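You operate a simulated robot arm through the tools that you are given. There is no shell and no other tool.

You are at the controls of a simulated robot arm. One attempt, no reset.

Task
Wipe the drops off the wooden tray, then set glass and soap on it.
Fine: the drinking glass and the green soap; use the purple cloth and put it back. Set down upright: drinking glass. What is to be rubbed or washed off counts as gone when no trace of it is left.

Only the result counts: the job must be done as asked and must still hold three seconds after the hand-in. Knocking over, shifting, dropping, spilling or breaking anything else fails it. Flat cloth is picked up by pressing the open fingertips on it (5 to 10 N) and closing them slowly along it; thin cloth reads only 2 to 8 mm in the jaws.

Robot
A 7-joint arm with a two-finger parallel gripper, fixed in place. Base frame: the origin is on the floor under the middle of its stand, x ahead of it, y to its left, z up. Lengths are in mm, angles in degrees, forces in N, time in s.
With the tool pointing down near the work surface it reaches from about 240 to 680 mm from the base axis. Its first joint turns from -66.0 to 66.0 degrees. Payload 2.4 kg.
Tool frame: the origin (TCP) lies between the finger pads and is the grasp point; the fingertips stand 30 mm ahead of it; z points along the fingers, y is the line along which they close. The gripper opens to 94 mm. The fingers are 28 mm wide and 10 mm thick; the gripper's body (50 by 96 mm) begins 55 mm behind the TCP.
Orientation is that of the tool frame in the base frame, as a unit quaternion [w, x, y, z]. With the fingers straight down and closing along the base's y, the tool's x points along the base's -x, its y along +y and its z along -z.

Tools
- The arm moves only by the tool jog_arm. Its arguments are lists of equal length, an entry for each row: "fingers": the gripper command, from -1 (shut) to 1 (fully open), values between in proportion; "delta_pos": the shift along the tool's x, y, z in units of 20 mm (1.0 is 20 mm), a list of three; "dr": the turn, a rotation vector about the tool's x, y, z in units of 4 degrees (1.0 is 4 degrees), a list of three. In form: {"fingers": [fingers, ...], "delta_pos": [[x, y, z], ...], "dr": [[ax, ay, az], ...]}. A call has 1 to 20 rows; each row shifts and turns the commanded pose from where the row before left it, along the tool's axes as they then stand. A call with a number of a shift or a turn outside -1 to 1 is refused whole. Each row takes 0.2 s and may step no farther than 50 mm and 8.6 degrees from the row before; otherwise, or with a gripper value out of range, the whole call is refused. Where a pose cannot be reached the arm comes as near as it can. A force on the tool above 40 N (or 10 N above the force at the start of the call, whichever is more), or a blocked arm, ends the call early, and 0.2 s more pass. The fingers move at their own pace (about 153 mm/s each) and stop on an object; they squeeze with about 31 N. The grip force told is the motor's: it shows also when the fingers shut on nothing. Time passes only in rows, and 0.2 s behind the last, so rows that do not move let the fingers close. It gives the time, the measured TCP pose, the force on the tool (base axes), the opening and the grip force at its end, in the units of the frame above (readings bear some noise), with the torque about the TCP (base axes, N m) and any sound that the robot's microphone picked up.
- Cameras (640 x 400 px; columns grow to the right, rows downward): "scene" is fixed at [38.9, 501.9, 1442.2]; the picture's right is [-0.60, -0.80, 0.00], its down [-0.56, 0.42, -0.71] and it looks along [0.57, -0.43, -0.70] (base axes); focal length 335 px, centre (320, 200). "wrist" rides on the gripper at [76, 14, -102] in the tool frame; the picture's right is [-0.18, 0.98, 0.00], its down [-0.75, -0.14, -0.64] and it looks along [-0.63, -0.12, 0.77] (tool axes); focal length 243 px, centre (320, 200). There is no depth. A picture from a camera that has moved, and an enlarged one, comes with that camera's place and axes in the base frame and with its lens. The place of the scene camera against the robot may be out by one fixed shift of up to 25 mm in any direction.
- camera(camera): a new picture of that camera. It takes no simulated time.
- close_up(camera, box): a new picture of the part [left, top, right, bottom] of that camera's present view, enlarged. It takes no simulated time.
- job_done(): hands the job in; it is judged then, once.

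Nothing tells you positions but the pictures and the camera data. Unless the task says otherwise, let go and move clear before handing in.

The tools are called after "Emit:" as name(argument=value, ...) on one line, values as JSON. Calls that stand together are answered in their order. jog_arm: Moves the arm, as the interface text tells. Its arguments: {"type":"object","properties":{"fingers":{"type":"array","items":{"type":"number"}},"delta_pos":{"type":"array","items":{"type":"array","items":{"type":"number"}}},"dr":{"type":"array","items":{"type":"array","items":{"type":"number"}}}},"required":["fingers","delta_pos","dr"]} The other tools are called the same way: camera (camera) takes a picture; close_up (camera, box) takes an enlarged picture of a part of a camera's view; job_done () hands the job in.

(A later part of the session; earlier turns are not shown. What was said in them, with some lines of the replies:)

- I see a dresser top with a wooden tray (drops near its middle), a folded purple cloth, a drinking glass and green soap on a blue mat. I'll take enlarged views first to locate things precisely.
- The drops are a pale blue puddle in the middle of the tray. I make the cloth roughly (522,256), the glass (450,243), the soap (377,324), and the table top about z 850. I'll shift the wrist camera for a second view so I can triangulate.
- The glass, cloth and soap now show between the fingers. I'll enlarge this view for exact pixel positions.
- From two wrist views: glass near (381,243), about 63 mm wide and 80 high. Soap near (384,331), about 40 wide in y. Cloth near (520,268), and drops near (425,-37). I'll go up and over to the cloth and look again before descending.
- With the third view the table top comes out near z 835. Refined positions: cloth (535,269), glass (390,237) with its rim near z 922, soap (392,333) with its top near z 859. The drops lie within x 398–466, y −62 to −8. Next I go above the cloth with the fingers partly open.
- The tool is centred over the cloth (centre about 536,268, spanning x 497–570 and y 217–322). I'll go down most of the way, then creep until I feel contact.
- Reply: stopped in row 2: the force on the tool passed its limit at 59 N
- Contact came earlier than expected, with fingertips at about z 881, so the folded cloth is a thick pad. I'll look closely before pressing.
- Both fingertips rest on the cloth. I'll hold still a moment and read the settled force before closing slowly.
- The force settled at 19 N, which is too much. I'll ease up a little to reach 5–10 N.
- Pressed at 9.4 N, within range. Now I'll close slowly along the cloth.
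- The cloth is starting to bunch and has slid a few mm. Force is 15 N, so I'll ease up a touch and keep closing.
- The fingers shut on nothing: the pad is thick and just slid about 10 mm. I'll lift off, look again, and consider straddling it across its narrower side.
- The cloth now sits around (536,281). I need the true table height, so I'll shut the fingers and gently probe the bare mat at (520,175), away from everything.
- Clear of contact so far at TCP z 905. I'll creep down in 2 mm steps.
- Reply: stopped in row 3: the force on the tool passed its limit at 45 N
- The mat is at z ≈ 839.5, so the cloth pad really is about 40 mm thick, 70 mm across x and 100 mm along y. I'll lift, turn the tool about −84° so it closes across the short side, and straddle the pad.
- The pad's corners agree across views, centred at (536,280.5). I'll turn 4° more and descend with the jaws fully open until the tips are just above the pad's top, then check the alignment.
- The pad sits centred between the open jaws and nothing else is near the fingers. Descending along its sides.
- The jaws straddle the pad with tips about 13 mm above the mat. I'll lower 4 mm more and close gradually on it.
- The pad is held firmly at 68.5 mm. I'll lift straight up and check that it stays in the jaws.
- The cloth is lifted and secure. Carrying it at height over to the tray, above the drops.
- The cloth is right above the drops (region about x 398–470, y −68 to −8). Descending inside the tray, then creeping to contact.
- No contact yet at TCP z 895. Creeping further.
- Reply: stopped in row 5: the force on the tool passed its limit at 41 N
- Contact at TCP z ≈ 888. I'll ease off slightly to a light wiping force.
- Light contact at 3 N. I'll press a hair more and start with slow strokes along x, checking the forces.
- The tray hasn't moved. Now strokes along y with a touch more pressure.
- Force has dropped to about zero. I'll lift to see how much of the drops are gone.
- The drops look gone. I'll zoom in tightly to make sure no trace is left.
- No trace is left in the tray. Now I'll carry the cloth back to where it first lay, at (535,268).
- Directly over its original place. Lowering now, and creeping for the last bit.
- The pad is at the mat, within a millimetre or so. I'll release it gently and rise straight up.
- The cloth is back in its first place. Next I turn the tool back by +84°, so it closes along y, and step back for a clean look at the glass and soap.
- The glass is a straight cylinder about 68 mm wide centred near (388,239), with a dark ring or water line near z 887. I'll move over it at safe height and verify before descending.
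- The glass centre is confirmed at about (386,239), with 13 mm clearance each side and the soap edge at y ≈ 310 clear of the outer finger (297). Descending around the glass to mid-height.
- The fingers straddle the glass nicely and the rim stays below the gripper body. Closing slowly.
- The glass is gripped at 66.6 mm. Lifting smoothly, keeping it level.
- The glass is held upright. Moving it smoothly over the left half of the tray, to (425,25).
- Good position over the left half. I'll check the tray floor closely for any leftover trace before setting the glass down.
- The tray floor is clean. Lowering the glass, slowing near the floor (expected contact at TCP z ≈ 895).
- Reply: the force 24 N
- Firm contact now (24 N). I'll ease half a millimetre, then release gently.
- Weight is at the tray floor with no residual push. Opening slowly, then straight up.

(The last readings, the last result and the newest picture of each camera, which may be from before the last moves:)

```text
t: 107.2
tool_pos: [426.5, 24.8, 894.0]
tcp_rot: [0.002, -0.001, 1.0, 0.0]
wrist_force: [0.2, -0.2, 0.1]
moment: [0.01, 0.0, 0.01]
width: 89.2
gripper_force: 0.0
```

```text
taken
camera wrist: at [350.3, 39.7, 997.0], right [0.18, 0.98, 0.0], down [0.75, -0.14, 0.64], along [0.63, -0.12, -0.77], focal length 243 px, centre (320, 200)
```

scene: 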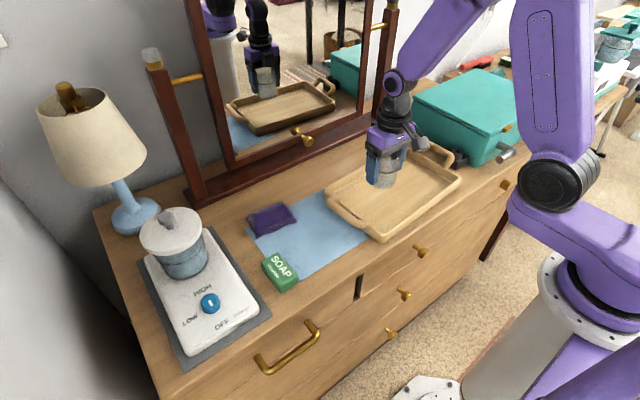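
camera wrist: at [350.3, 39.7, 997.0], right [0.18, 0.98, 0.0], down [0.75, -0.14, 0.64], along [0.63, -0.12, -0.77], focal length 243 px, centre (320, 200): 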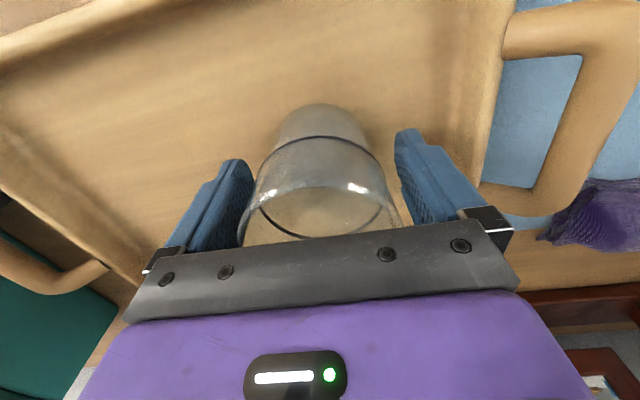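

The glass stands upright and free. Rising straight up clear of the rim.

Emit:
jog_arm(fingers=[0.9, 0.9, 0.9, 0.9, 0.9, 0.9, 0.9, 0.9, 0.9], delta_pos=[[0, 0, -0.3], [0, 0, -0.6], [0, 0, -0.8], [0, 0, -0.8], [0, 0, -0.8], [0, 0, -0.8], [0, 0, -0.8], [0, 0, -0.6], [0, 0, 0]], dr=[[0, 0, 0], [0, 0, 0], [0, 0, 0], [0, 0, 0], [0, 0, 0], [0, 0, 0], [0, 0, 0], [0, 0, 0], [0, 0, 0]])

Emit:
camera(camera="scene")

Emit:
camera(camera="wrist")

```text
t: 109.2
tool_pos: [424.7, 22.9, 1002.7]
tcp_rot: [0.0, 0.0, 1.0, 0.0]
wrist_force: [-0.6, 0.2, 0.3]
moment: [0.0, 0.0, 0.03]
width: 89.3
gripper_force: 0.2
```

```text
taken
```

scene: 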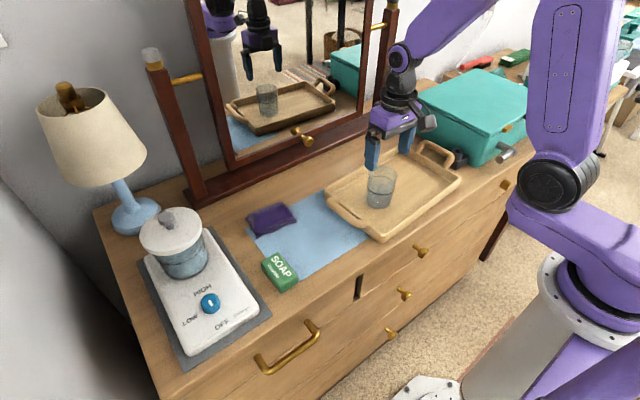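

```text
taken
camera wrist: at [348.5, 37.8, 1105.2], right [0.18, 0.98, 0.0], down [0.75, -0.14, 0.64], along [0.63, -0.12, -0.77], focal length 243 px, centre (320, 200)
```

wrist: 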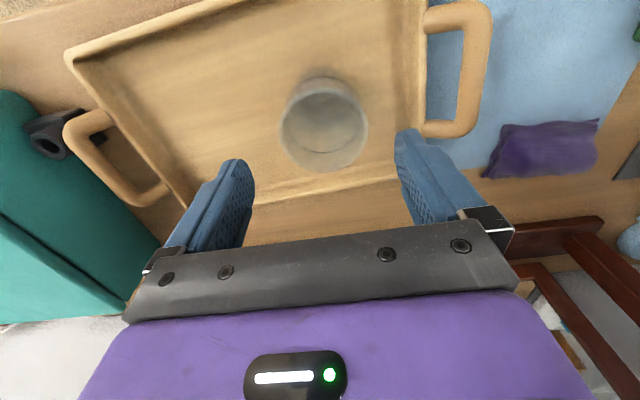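

The glass is in the tray and standing. Now to the soap near (394,333), travelling high with the jaws open about 70 mm.

Emit:
jog_arm(fingers=[0.6, 0.6, 0.6, 0.6, 0.6, 0.6, 0.6, 0.6, 0.6, 0.6, 0.6, 0.6, 0.6, 0.6, 0.6, 0.6, 0.6, 0.6, 0.6, 0.6], delta_pos=[[0.05, 0.5, 0], [0.08, 0.8, 0], [0.09, 0.9, 0], [0.09, 0.9, 0], [0.09, 0.9, 0], [0.09, 0.9, 0], [0.09, 0.9, 0], [0.09, 0.9, 0], [0.09, 0.9, 0], [0.09, 0.9, 0], [0.09, 0.9, 0], [0.09, 0.9, 0], [0.09, 0.9, 0], [0.09, 0.9, 0], [0.09, 0.9, 0], [0.09, 0.9, 0], [0.09, 0.9, 0], [0.05, 0.5, 0], [0.02, 0.2, 0], [0, 0, 0]], dr=[[0, 0, 0], [0, 0, 0], [0, 0, 0], [0, 0, 0], [0, 0, 0], [0, 0, 0], [0, 0, 0], [0, 0, 0], [0, 0, 0], [0, 0, 0], [0, 0, 0], [0, 0, 0], [0, 0, 0], [0, 0, 0], [0, 0, 0], [0, 0, 0], [0, 0, 0], [0, 0, 0], [0, 0, 0], [0, 0, 0]])

Emit:
close_up(camera="wrist", box=[200, 0, 460, 200])

Emit:
camera(camera="scene")

```text
t: 113.4
tool_pos: [395.0, 334.1, 1004.8]
tcp_rot: [0.001, 0.0, 1.0, 0.0]
wrist_force: [0.1, 0.2, 1.1]
moment: [0.01, 0.02, 0.03]
width: 75.1
gripper_force: 0.1
```

```text
2.00 times, centred on (330, 100) of wrist
camera zoom: at [320.3, 348.5, 1107.6], right [0.18, 0.98, 0.0], down [0.75, -0.14, 0.64], along [0.63, -0.12, -0.77], focal length 485 px, centre (300, 400)
```

zoom: 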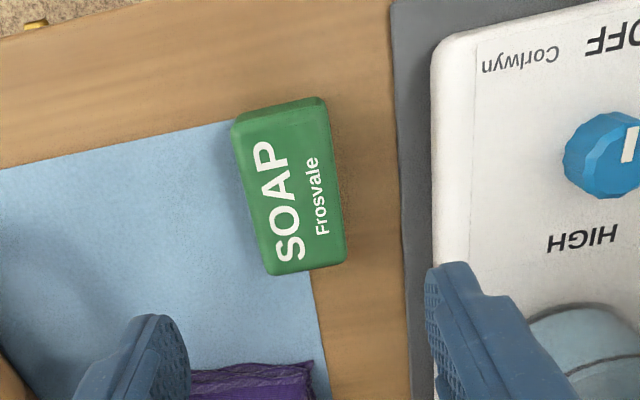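

```text
taken
```

scene: 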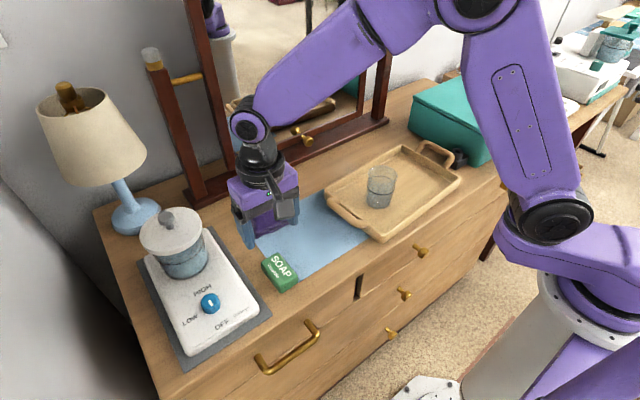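

The soap is axis-aligned, centred at (395,332), 42 mm wide with its top near z 859. The hot plate's mat starts at y 387, clear of the fingers. Descending over the soap.

Emit:
jog_arm(fingers=[0.6, 0.6, 0.6, 0.6, 0.6, 0.6, 0.6, 0.6, 0.6, 0.6, 0.6], delta_pos=[[0, -0.08, 0.5], [0, 0, 0.8], [0, 0, 0.8], [0, 0, 0.8], [0, 0, 0.8], [0, 0, 0.8], [0, 0, 0.8], [0, 0, 0.5], [0, 0, 0.3], [0, 0, 0.2], [0, 0, 0]], dr=[[0, 0, 0], [0, 0, 0], [0, 0, 0], [0, 0, 0], [0, 0, 0], [0, 0, 0], [0, 0, 0], [0, 0, 0], [0, 0, 0], [0, 0, 0], [0, 0, 0]])

Emit:
camera(camera="wrist")

Emit:
close_up(camera="scene", box=[220, 190, 340, 310])

```text
t: 115.8
tool_pos: [396.9, 333.8, 878.2]
tcp_rot: [0.001, 0.0, 1.0, 0.0]
wrist_force: [0.5, 0.0, 0.7]
moment: [-0.04, -0.03, 0.01]
width: 75.1
gripper_force: 0.0
```

```text
taken
camera wrist: at [320.5, 347.1, 980.1], right [0.18, 0.98, 0.0], down [0.75, -0.14, 0.64], along [0.63, -0.12, -0.77], focal length 243 px, centre (320, 200)
```

wrist: 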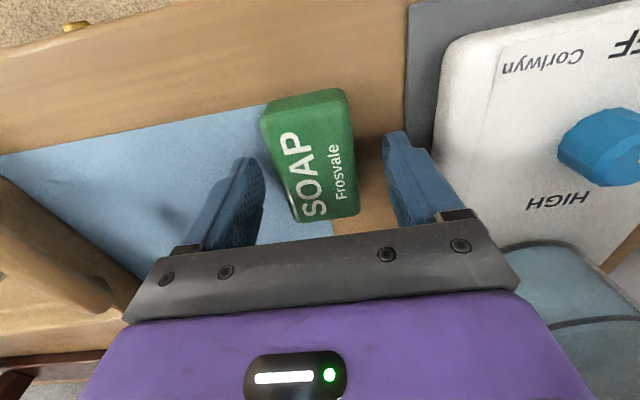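

```text
3.33 times, centred on (280, 250) of scene
camera zoom: at [38.9, 501.9, 1442.2], right [-0.6, -0.8, 0.0], down [-0.56, 0.42, -0.71], along [0.57, -0.43, -0.7], focal length 1118 px, centre (453, 33)
```

zoom: 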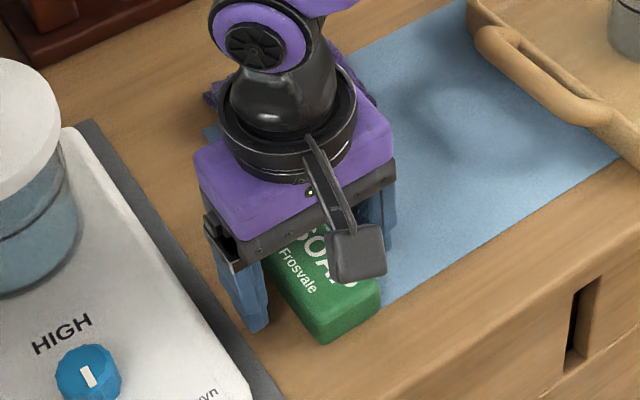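

The jaws straddle the soap. Down 4 mm more and close slowly.

Emit:
jog_arm(fingers=[0.6, 0.45, 0.3, 0.15, 0.05, -0.05, -0.15, -0.4, -1, -1, -1], delta_pos=[[0, 0, 0.15], [0, 0, 0], [0, 0, 0], [0, 0, 0], [0, 0, 0], [0, 0, 0], [0, 0, 0], [0, 0, 0], [0, 0, 0], [0, 0, 0], [0, 0, 0]], dr=[[0, 0, 0], [0, 0, 0], [0, 0, 0], [0, 0, 0], [0, 0, 0], [0, 0, 0], [0, 0, 0], [0, 0, 0], [0, 0, 0], [0, 0, 0], [0, 0, 0]])

Emit:
camera(camera="wrist")

```text
t: 118.2
tool_pos: [395.6, 331.9, 876.5]
tcp_rot: [0.001, 0.0, 1.0, 0.0]
wrist_force: [-0.7, 0.6, -0.1]
moment: [0.0, 0.0, 0.0]
width: 44.5
gripper_force: 30.9
```

```text
taken
camera wrist: at [319.8, 347.0, 977.6], right [0.18, 0.98, 0.0], down [0.75, -0.14, 0.64], along [0.63, -0.12, -0.77], focal length 243 px, centre (320, 200)
```

wrist: 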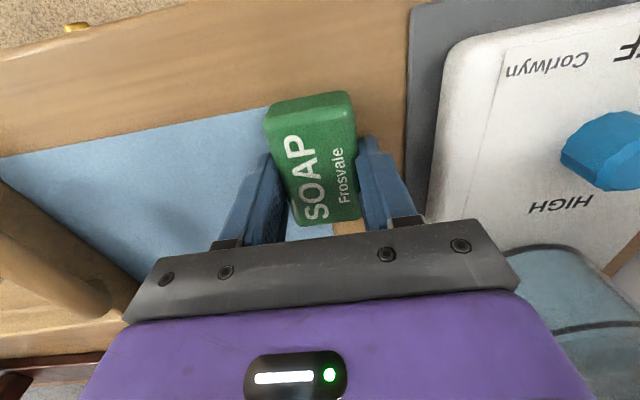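

The soap is gripped at 44.5 mm. Lifting it well above the glass's height.

Emit:
jog_arm(fingers=[-1, -1, -1, -1, -1, -1, -1, -1, -1, -1, -1], delta_pos=[[0, 0, -0.2], [0, 0, -0.5], [0, 0, -0.8], [0, 0, -0.9], [0, 0, -0.9], [0, 0, -0.9], [0, 0, -0.9], [0, 0, -0.9], [0, 0, -0.8], [0, 0, -0.4], [0, 0, 0]], dr=[[0, 0, 0], [0, 0, 0], [0, 0, 0], [0, 0, 0], [0, 0, 0], [0, 0, 0], [0, 0, 0], [0, 0, 0], [0, 0, 0], [0, 0, 0], [0, 0, 0]])

Emit:
camera(camera="scene")

```text
t: 120.6
tool_pos: [393.8, 332.9, 1021.1]
tcp_rot: [0.001, 0.0, 1.0, 0.0]
wrist_force: [0.1, -0.7, -1.1]
moment: [0.06, 0.0, 0.01]
width: 44.2
gripper_force: 31.0
```

```text
taken
```

scene: 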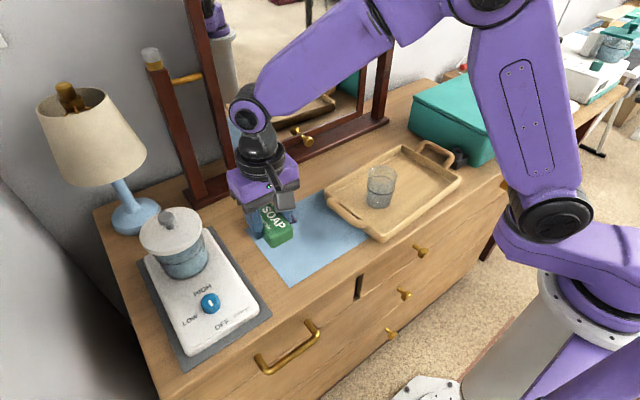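

The soap is secure. Carrying it across at height to the right half of the tray, (430,−85).

Emit:
jog_arm(fingers=[-1, -1, -1, -1, -1, -1, -1, -1, -1, -1, -1, -1, -1, -1, -1, -1, -1, -1, -1], delta_pos=[[-0.035, -0.4, 0], [-0.06, -0.7, 0], [-0.0775, -0.9, 0], [-0.0775, -0.9, 0], [-0.0775, -0.9, 0], [-0.0775, -0.9, 0], [-0.0775, -0.9, 0], [-0.0775, -0.9, 0], [-0.0775, -0.9, 0], [-0.0775, -0.9, 0], [-0.0775, -0.9, 0], [-0.0775, -0.9, 0], [-0.0775, -0.9, 0], [-0.0775, -0.9, 0], [-0.0775, -0.9, 0], [-0.0775, -0.9, 0], [-0.0775, -0.9, 0], [-0.0775, -0.9, 0], [-0.0775, -0.9, 0]], dr=[[0, 0, 0], [0, 0, 0], [0, 0, 0], [0, 0, 0], [0, 0, 0], [0, 0, 0], [0, 0, 0], [0, 0, 0], [0, 0, 0], [0, 0, 0], [0, 0, 0], [0, 0, 0], [0, 0, 0], [0, 0, 0], [0, 0, 0], [0, 0, 0], [0, 0, 0], [0, 0, 0], [0, 0, 0]])

Emit:
jog_arm(fingers=[-1, -1, -1, -1, -1, -1, -1], delta_pos=[[-0.0775, -0.9, 0], [-0.0775, -0.9, 0], [-0.0775, -0.9, 0], [-0.0775, -0.9, 0], [-0.05, -0.6, 0], [-0.025, -0.3, 0], [0, 0, 0]], dr=[[0, 0, 0], [0, 0, 0], [0, 0, 0], [0, 0, 0], [0, 0, 0], [0, 0, 0], [0, 0, 0]])

Emit:
camera(camera="scene")

Emit:
camera(camera="wrist")

```text
t: 124.6
tool_pos: [424.3, 3.8, 1017.8]
tcp_rot: [0.001, 0.0, 1.0, 0.0]
wrist_force: [0.6, 0.2, -1.1]
moment: [-0.03, -0.03, 0.01]
width: 44.4
gripper_force: 30.6
```

```text
t: 126.2
tool_pos: [432.0, -85.5, 1021.9]
tcp_rot: [0.0, 0.0, 1.0, 0.0]
wrist_force: [0.3, -0.4, -0.1]
moment: [-0.01, 0.0, -0.02]
width: 44.3
gripper_force: 30.5
```

```text
taken
```

scene: 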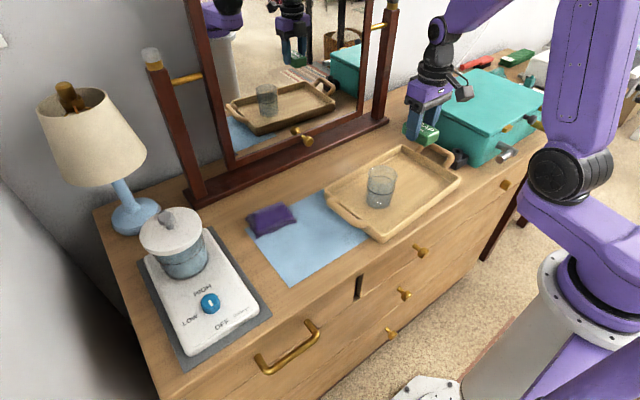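

```text
taken
camera wrist: at [356.9, -70.5, 1123.7], right [0.18, 0.98, 0.0], down [0.75, -0.14, 0.64], along [0.63, -0.12, -0.77], focal length 243 px, centre (320, 200)
```

wrist: 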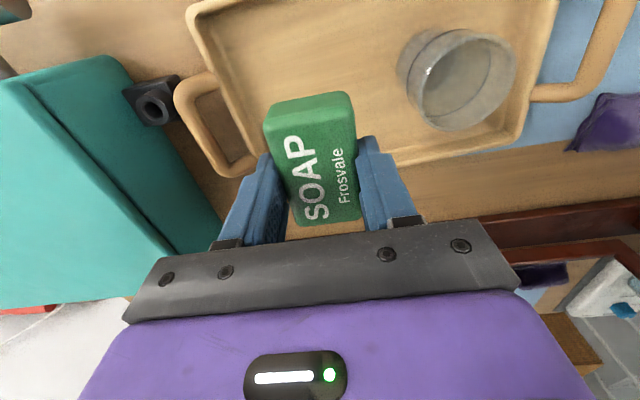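

The soap is over the clear right half, well away from the glass and walls. Lowering to just above the floor (expected contact at TCP z ≈ 882).

Emit:
jog_arm(fingers=[-1, -1, -1, -1, -1, -1, -1, -1, -1, -1, -1], delta_pos=[[0, 0, 0.4], [0, 0, 0.7], [0, 0, 0.8], [0, 0, 0.8], [0, 0, 0.8], [0, 0, 0.8], [0, 0, 0.8], [0, 0, 0.7], [0, 0, 0.4], [0, 0, 0.2], [0, 0, 0]], dr=[[0, 0, 0], [0, 0, 0], [0, 0, 0], [0, 0, 0], [0, 0, 0], [0, 0, 0], [0, 0, 0], [0, 0, 0], [0, 0, 0], [0, 0, 0], [0, 0, 0]])

Emit:
camera(camera="scene")

Emit:
camera(camera="wrist")

```text
t: 128.6
tool_pos: [432.9, -84.9, 892.3]
tcp_rot: [0.001, 0.001, 1.0, -0.001]
wrist_force: [0.3, 0.1, -1.1]
moment: [0.0, 0.02, 0.02]
width: 44.4
gripper_force: 31.3
```

```text
taken
```

scene: 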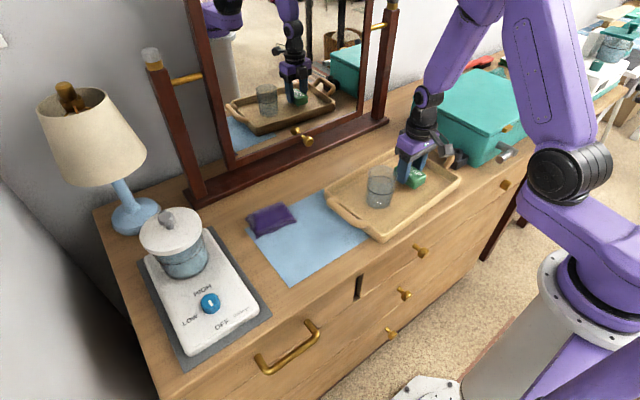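

```text
taken
camera wrist: at [357.4, -70.9, 994.0], right [0.18, 0.98, 0.0], down [0.75, -0.14, 0.64], along [0.63, -0.12, -0.77], focal length 243 px, centre (320, 200)
```

wrist: 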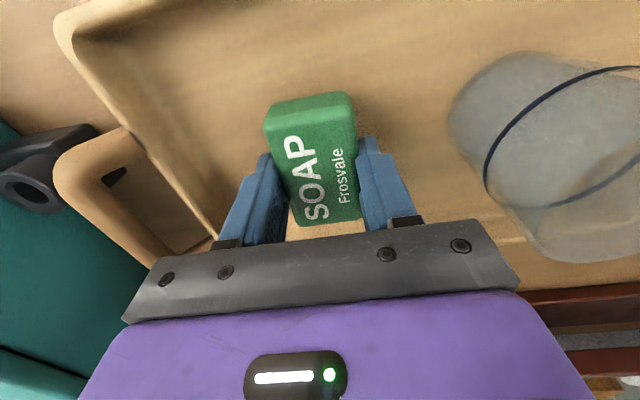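

Everything is clear. Creeping down to contact.

Emit:
jog_arm(fingers=[-1, -1, -1, -1, -1, -1, -1, -1], delta_pos=[[0, 0, 0.08], [0, 0, 0.08], [0, 0, 0.06], [0, 0, 0.06], [0, 0, 0.05], [0, 0, 0.04], [0, 0, 0], [0, 0, 0]], dr=[[0, 0, 0], [0, 0, 0], [0, 0, 0], [0, 0, 0], [0, 0, 0], [0, 0, 0], [0, 0, 0], [0, 0, 0]])

```text
t: 130.4
tool_pos: [432.6, -85.7, 883.6]
tcp_rot: [0.0, 0.0, 1.0, 0.0]
wrist_force: [0.3, 0.0, -1.4]
moment: [0.01, 0.0, 0.01]
width: 44.2
gripper_force: 30.6
```

Emit:
jog_arm(fingers=[-1, -1, -1, -1], delta_pos=[[0, 0, 0.03], [0, 0, 0.03], [0, 0, 0], [0, 0, 0]], dr=[[0, 0, 0], [0, 0, 0], [0, 0, 0], [0, 0, 0]])

```text
t: 131.4
tool_pos: [432.2, -85.8, 883.4]
tcp_rot: [0.001, 0.0, 1.0, 0.0]
wrist_force: [-3.1, 2.7, 10.4]
moment: [0.07, 0.07, 0.01]
width: 44.2
gripper_force: 30.8
```

Contact at 10 N. I'll ease slightly, open slowly, and rise straight up.

Emit:
jog_arm(fingers=[-1, -1, 0.0, 0.08, 0.16, 0.24, 0.32, 0.32], delta_pos=[[0, 0, -0.02], [0, 0, 0], [0, 0, 0], [0, 0, 0], [0, 0, 0], [0, 0, 0], [0, 0, 0], [0, 0, 0]], dr=[[0, 0, 0], [0, 0, 0], [0, 0, 0], [0, 0, 0], [0, 0, 0], [0, 0, 0], [0, 0, 0], [0, 0, 0]])

Emit:
jog_arm(fingers=[0.32, 0.32, 0.32, 0.32, 0.32, 0.32, 0.32, 0.32, 0.32, 0.32], delta_pos=[[0, 0, -0.3], [0, 0, -0.6], [0, 0, -0.9], [0, 0, -0.9], [0, 0, -0.9], [0, 0, -0.9], [0, 0, -0.9], [0, 0, -0.9], [0, 0, -0.5], [0, 0, 0]], dr=[[0, 0, 0], [0, 0, 0], [0, 0, 0], [0, 0, 0], [0, 0, 0], [0, 0, 0], [0, 0, 0], [0, 0, 0], [0, 0, 0], [0, 0, 0]])

Emit:
camera(camera="scene")

Emit:
camera(camera="wrist")

```text
t: 133.2
tool_pos: [432.4, -85.6, 883.3]
tcp_rot: [0.001, 0.0, 1.0, 0.002]
wrist_force: [-1.0, 0.1, -0.2]
moment: [0.02, -0.02, -0.01]
width: 62.1
gripper_force: 0.1
```

```text
t: 135.4
tool_pos: [432.0, -85.0, 1019.3]
tcp_rot: [0.001, 0.001, 1.0, 0.001]
wrist_force: [-0.5, 0.3, -0.4]
moment: [0.03, 0.01, 0.0]
width: 62.2
gripper_force: 0.1
```

```text
taken
```

scene: 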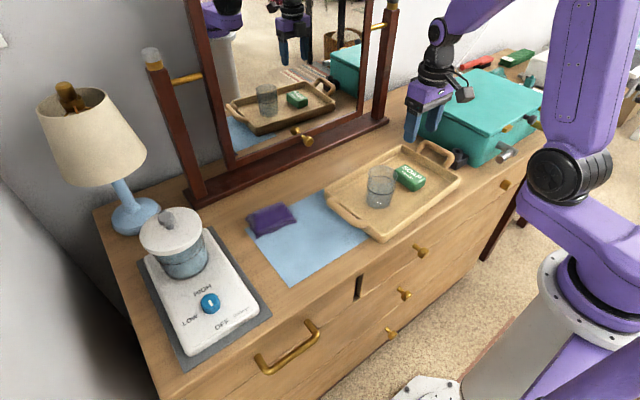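

```text
taken
camera wrist: at [356.0, -71.3, 1121.7], right [0.19, 0.98, 0.0], down [0.75, -0.14, 0.64], along [0.63, -0.12, -0.77], focal length 243 px, centre (320, 200)
```

wrist: 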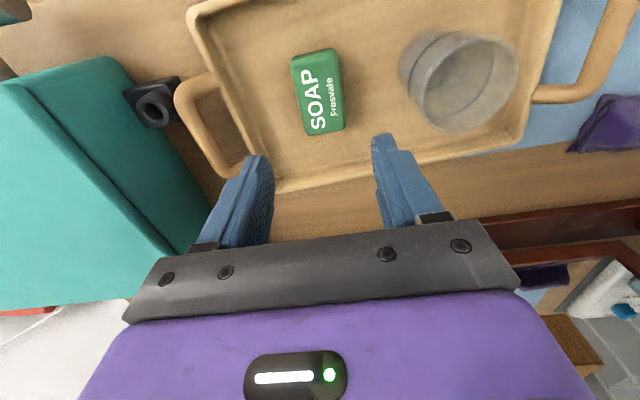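

Glass and soap are in the tray. I'll compare against the very first close-up to check the cloth's place, the tray's place and the floor for traces.

Emit:
close_up(camera="scene", box=[220, 140, 480, 300])

Emit:
close_up(camera="scene", box=[320, 135, 470, 245])

Emit:
close_up(camera="wrist", box=[180, 0, 560, 200])

```text
2.46 times, centred on (350, 220) of scene
camera zoom: at [38.9, 501.9, 1442.2], right [-0.6, -0.8, 0.0], down [-0.56, 0.42, -0.71], along [0.57, -0.43, -0.7], focal length 825 px, centre (246, 151)
```

zoom: 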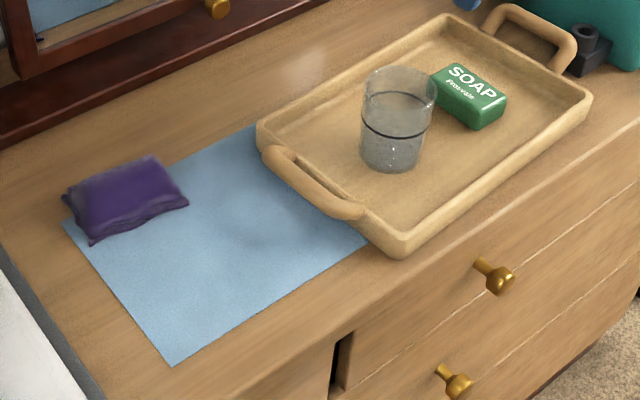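

```text
3.64 times, centred on (395, 190) of scene
camera zoom: at [38.9, 501.9, 1442.2], right [-0.6, -0.8, 0.0], down [-0.56, 0.42, -0.71], along [0.57, -0.43, -0.7], focal length 1219 px, centre (47, 236)
```

zoom: 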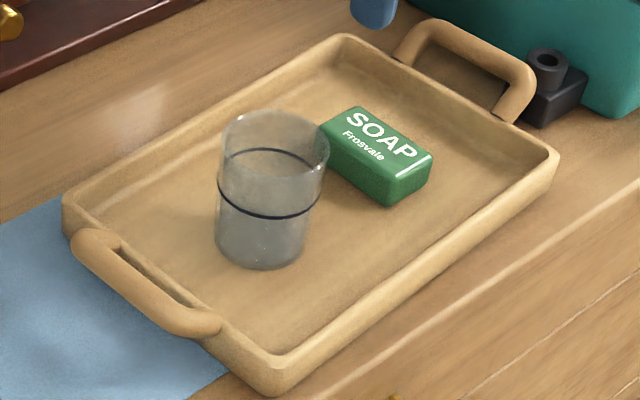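

```text
1.68 times, centred on (370, 100) of wrist
camera zoom: at [356.0, -71.3, 1121.7], right [0.19, 0.98, 0.0], down [0.75, -0.14, 0.64], along [0.63, -0.12, -0.77], focal length 409 px, centre (236, 368)
```

zoom: 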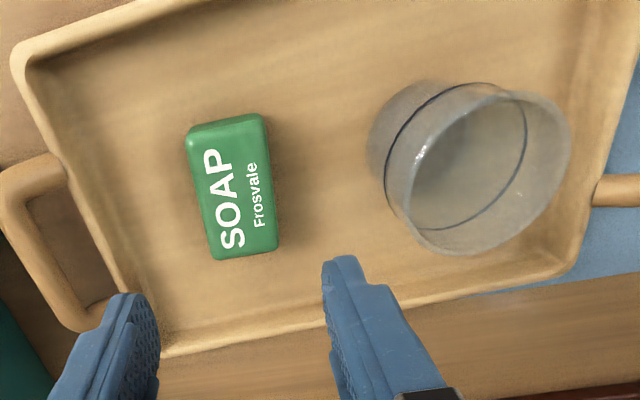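

The cloth is back on its original spot to within a few mm and the tray hasn't moved. The floor shows no trace, the glass stands upright and the soap lies flat. The gripper is empty and well clear, so I'm handing in.

Emit:
job_done()

```text
The job is handed in.
```

The tray is wiped, the glass and soap are on it, and the job is handed in.

- **Drops:** no trace shows on the tray floor in close-ups from either camera.
- **Cloth:** the purple cloth is back within a few millimetres of where it first lay. On my first try to pick it up it slid about 12 mm; I then gripped it across its short side instead.
- **Glass and soap:** the glass stands upright in the left half of the tray, and the soap lies flat in the right half.
- **Everything else:** the tray has not shifted, and nothing else was knocked or moved. The gripper is empty and clear of the tray.
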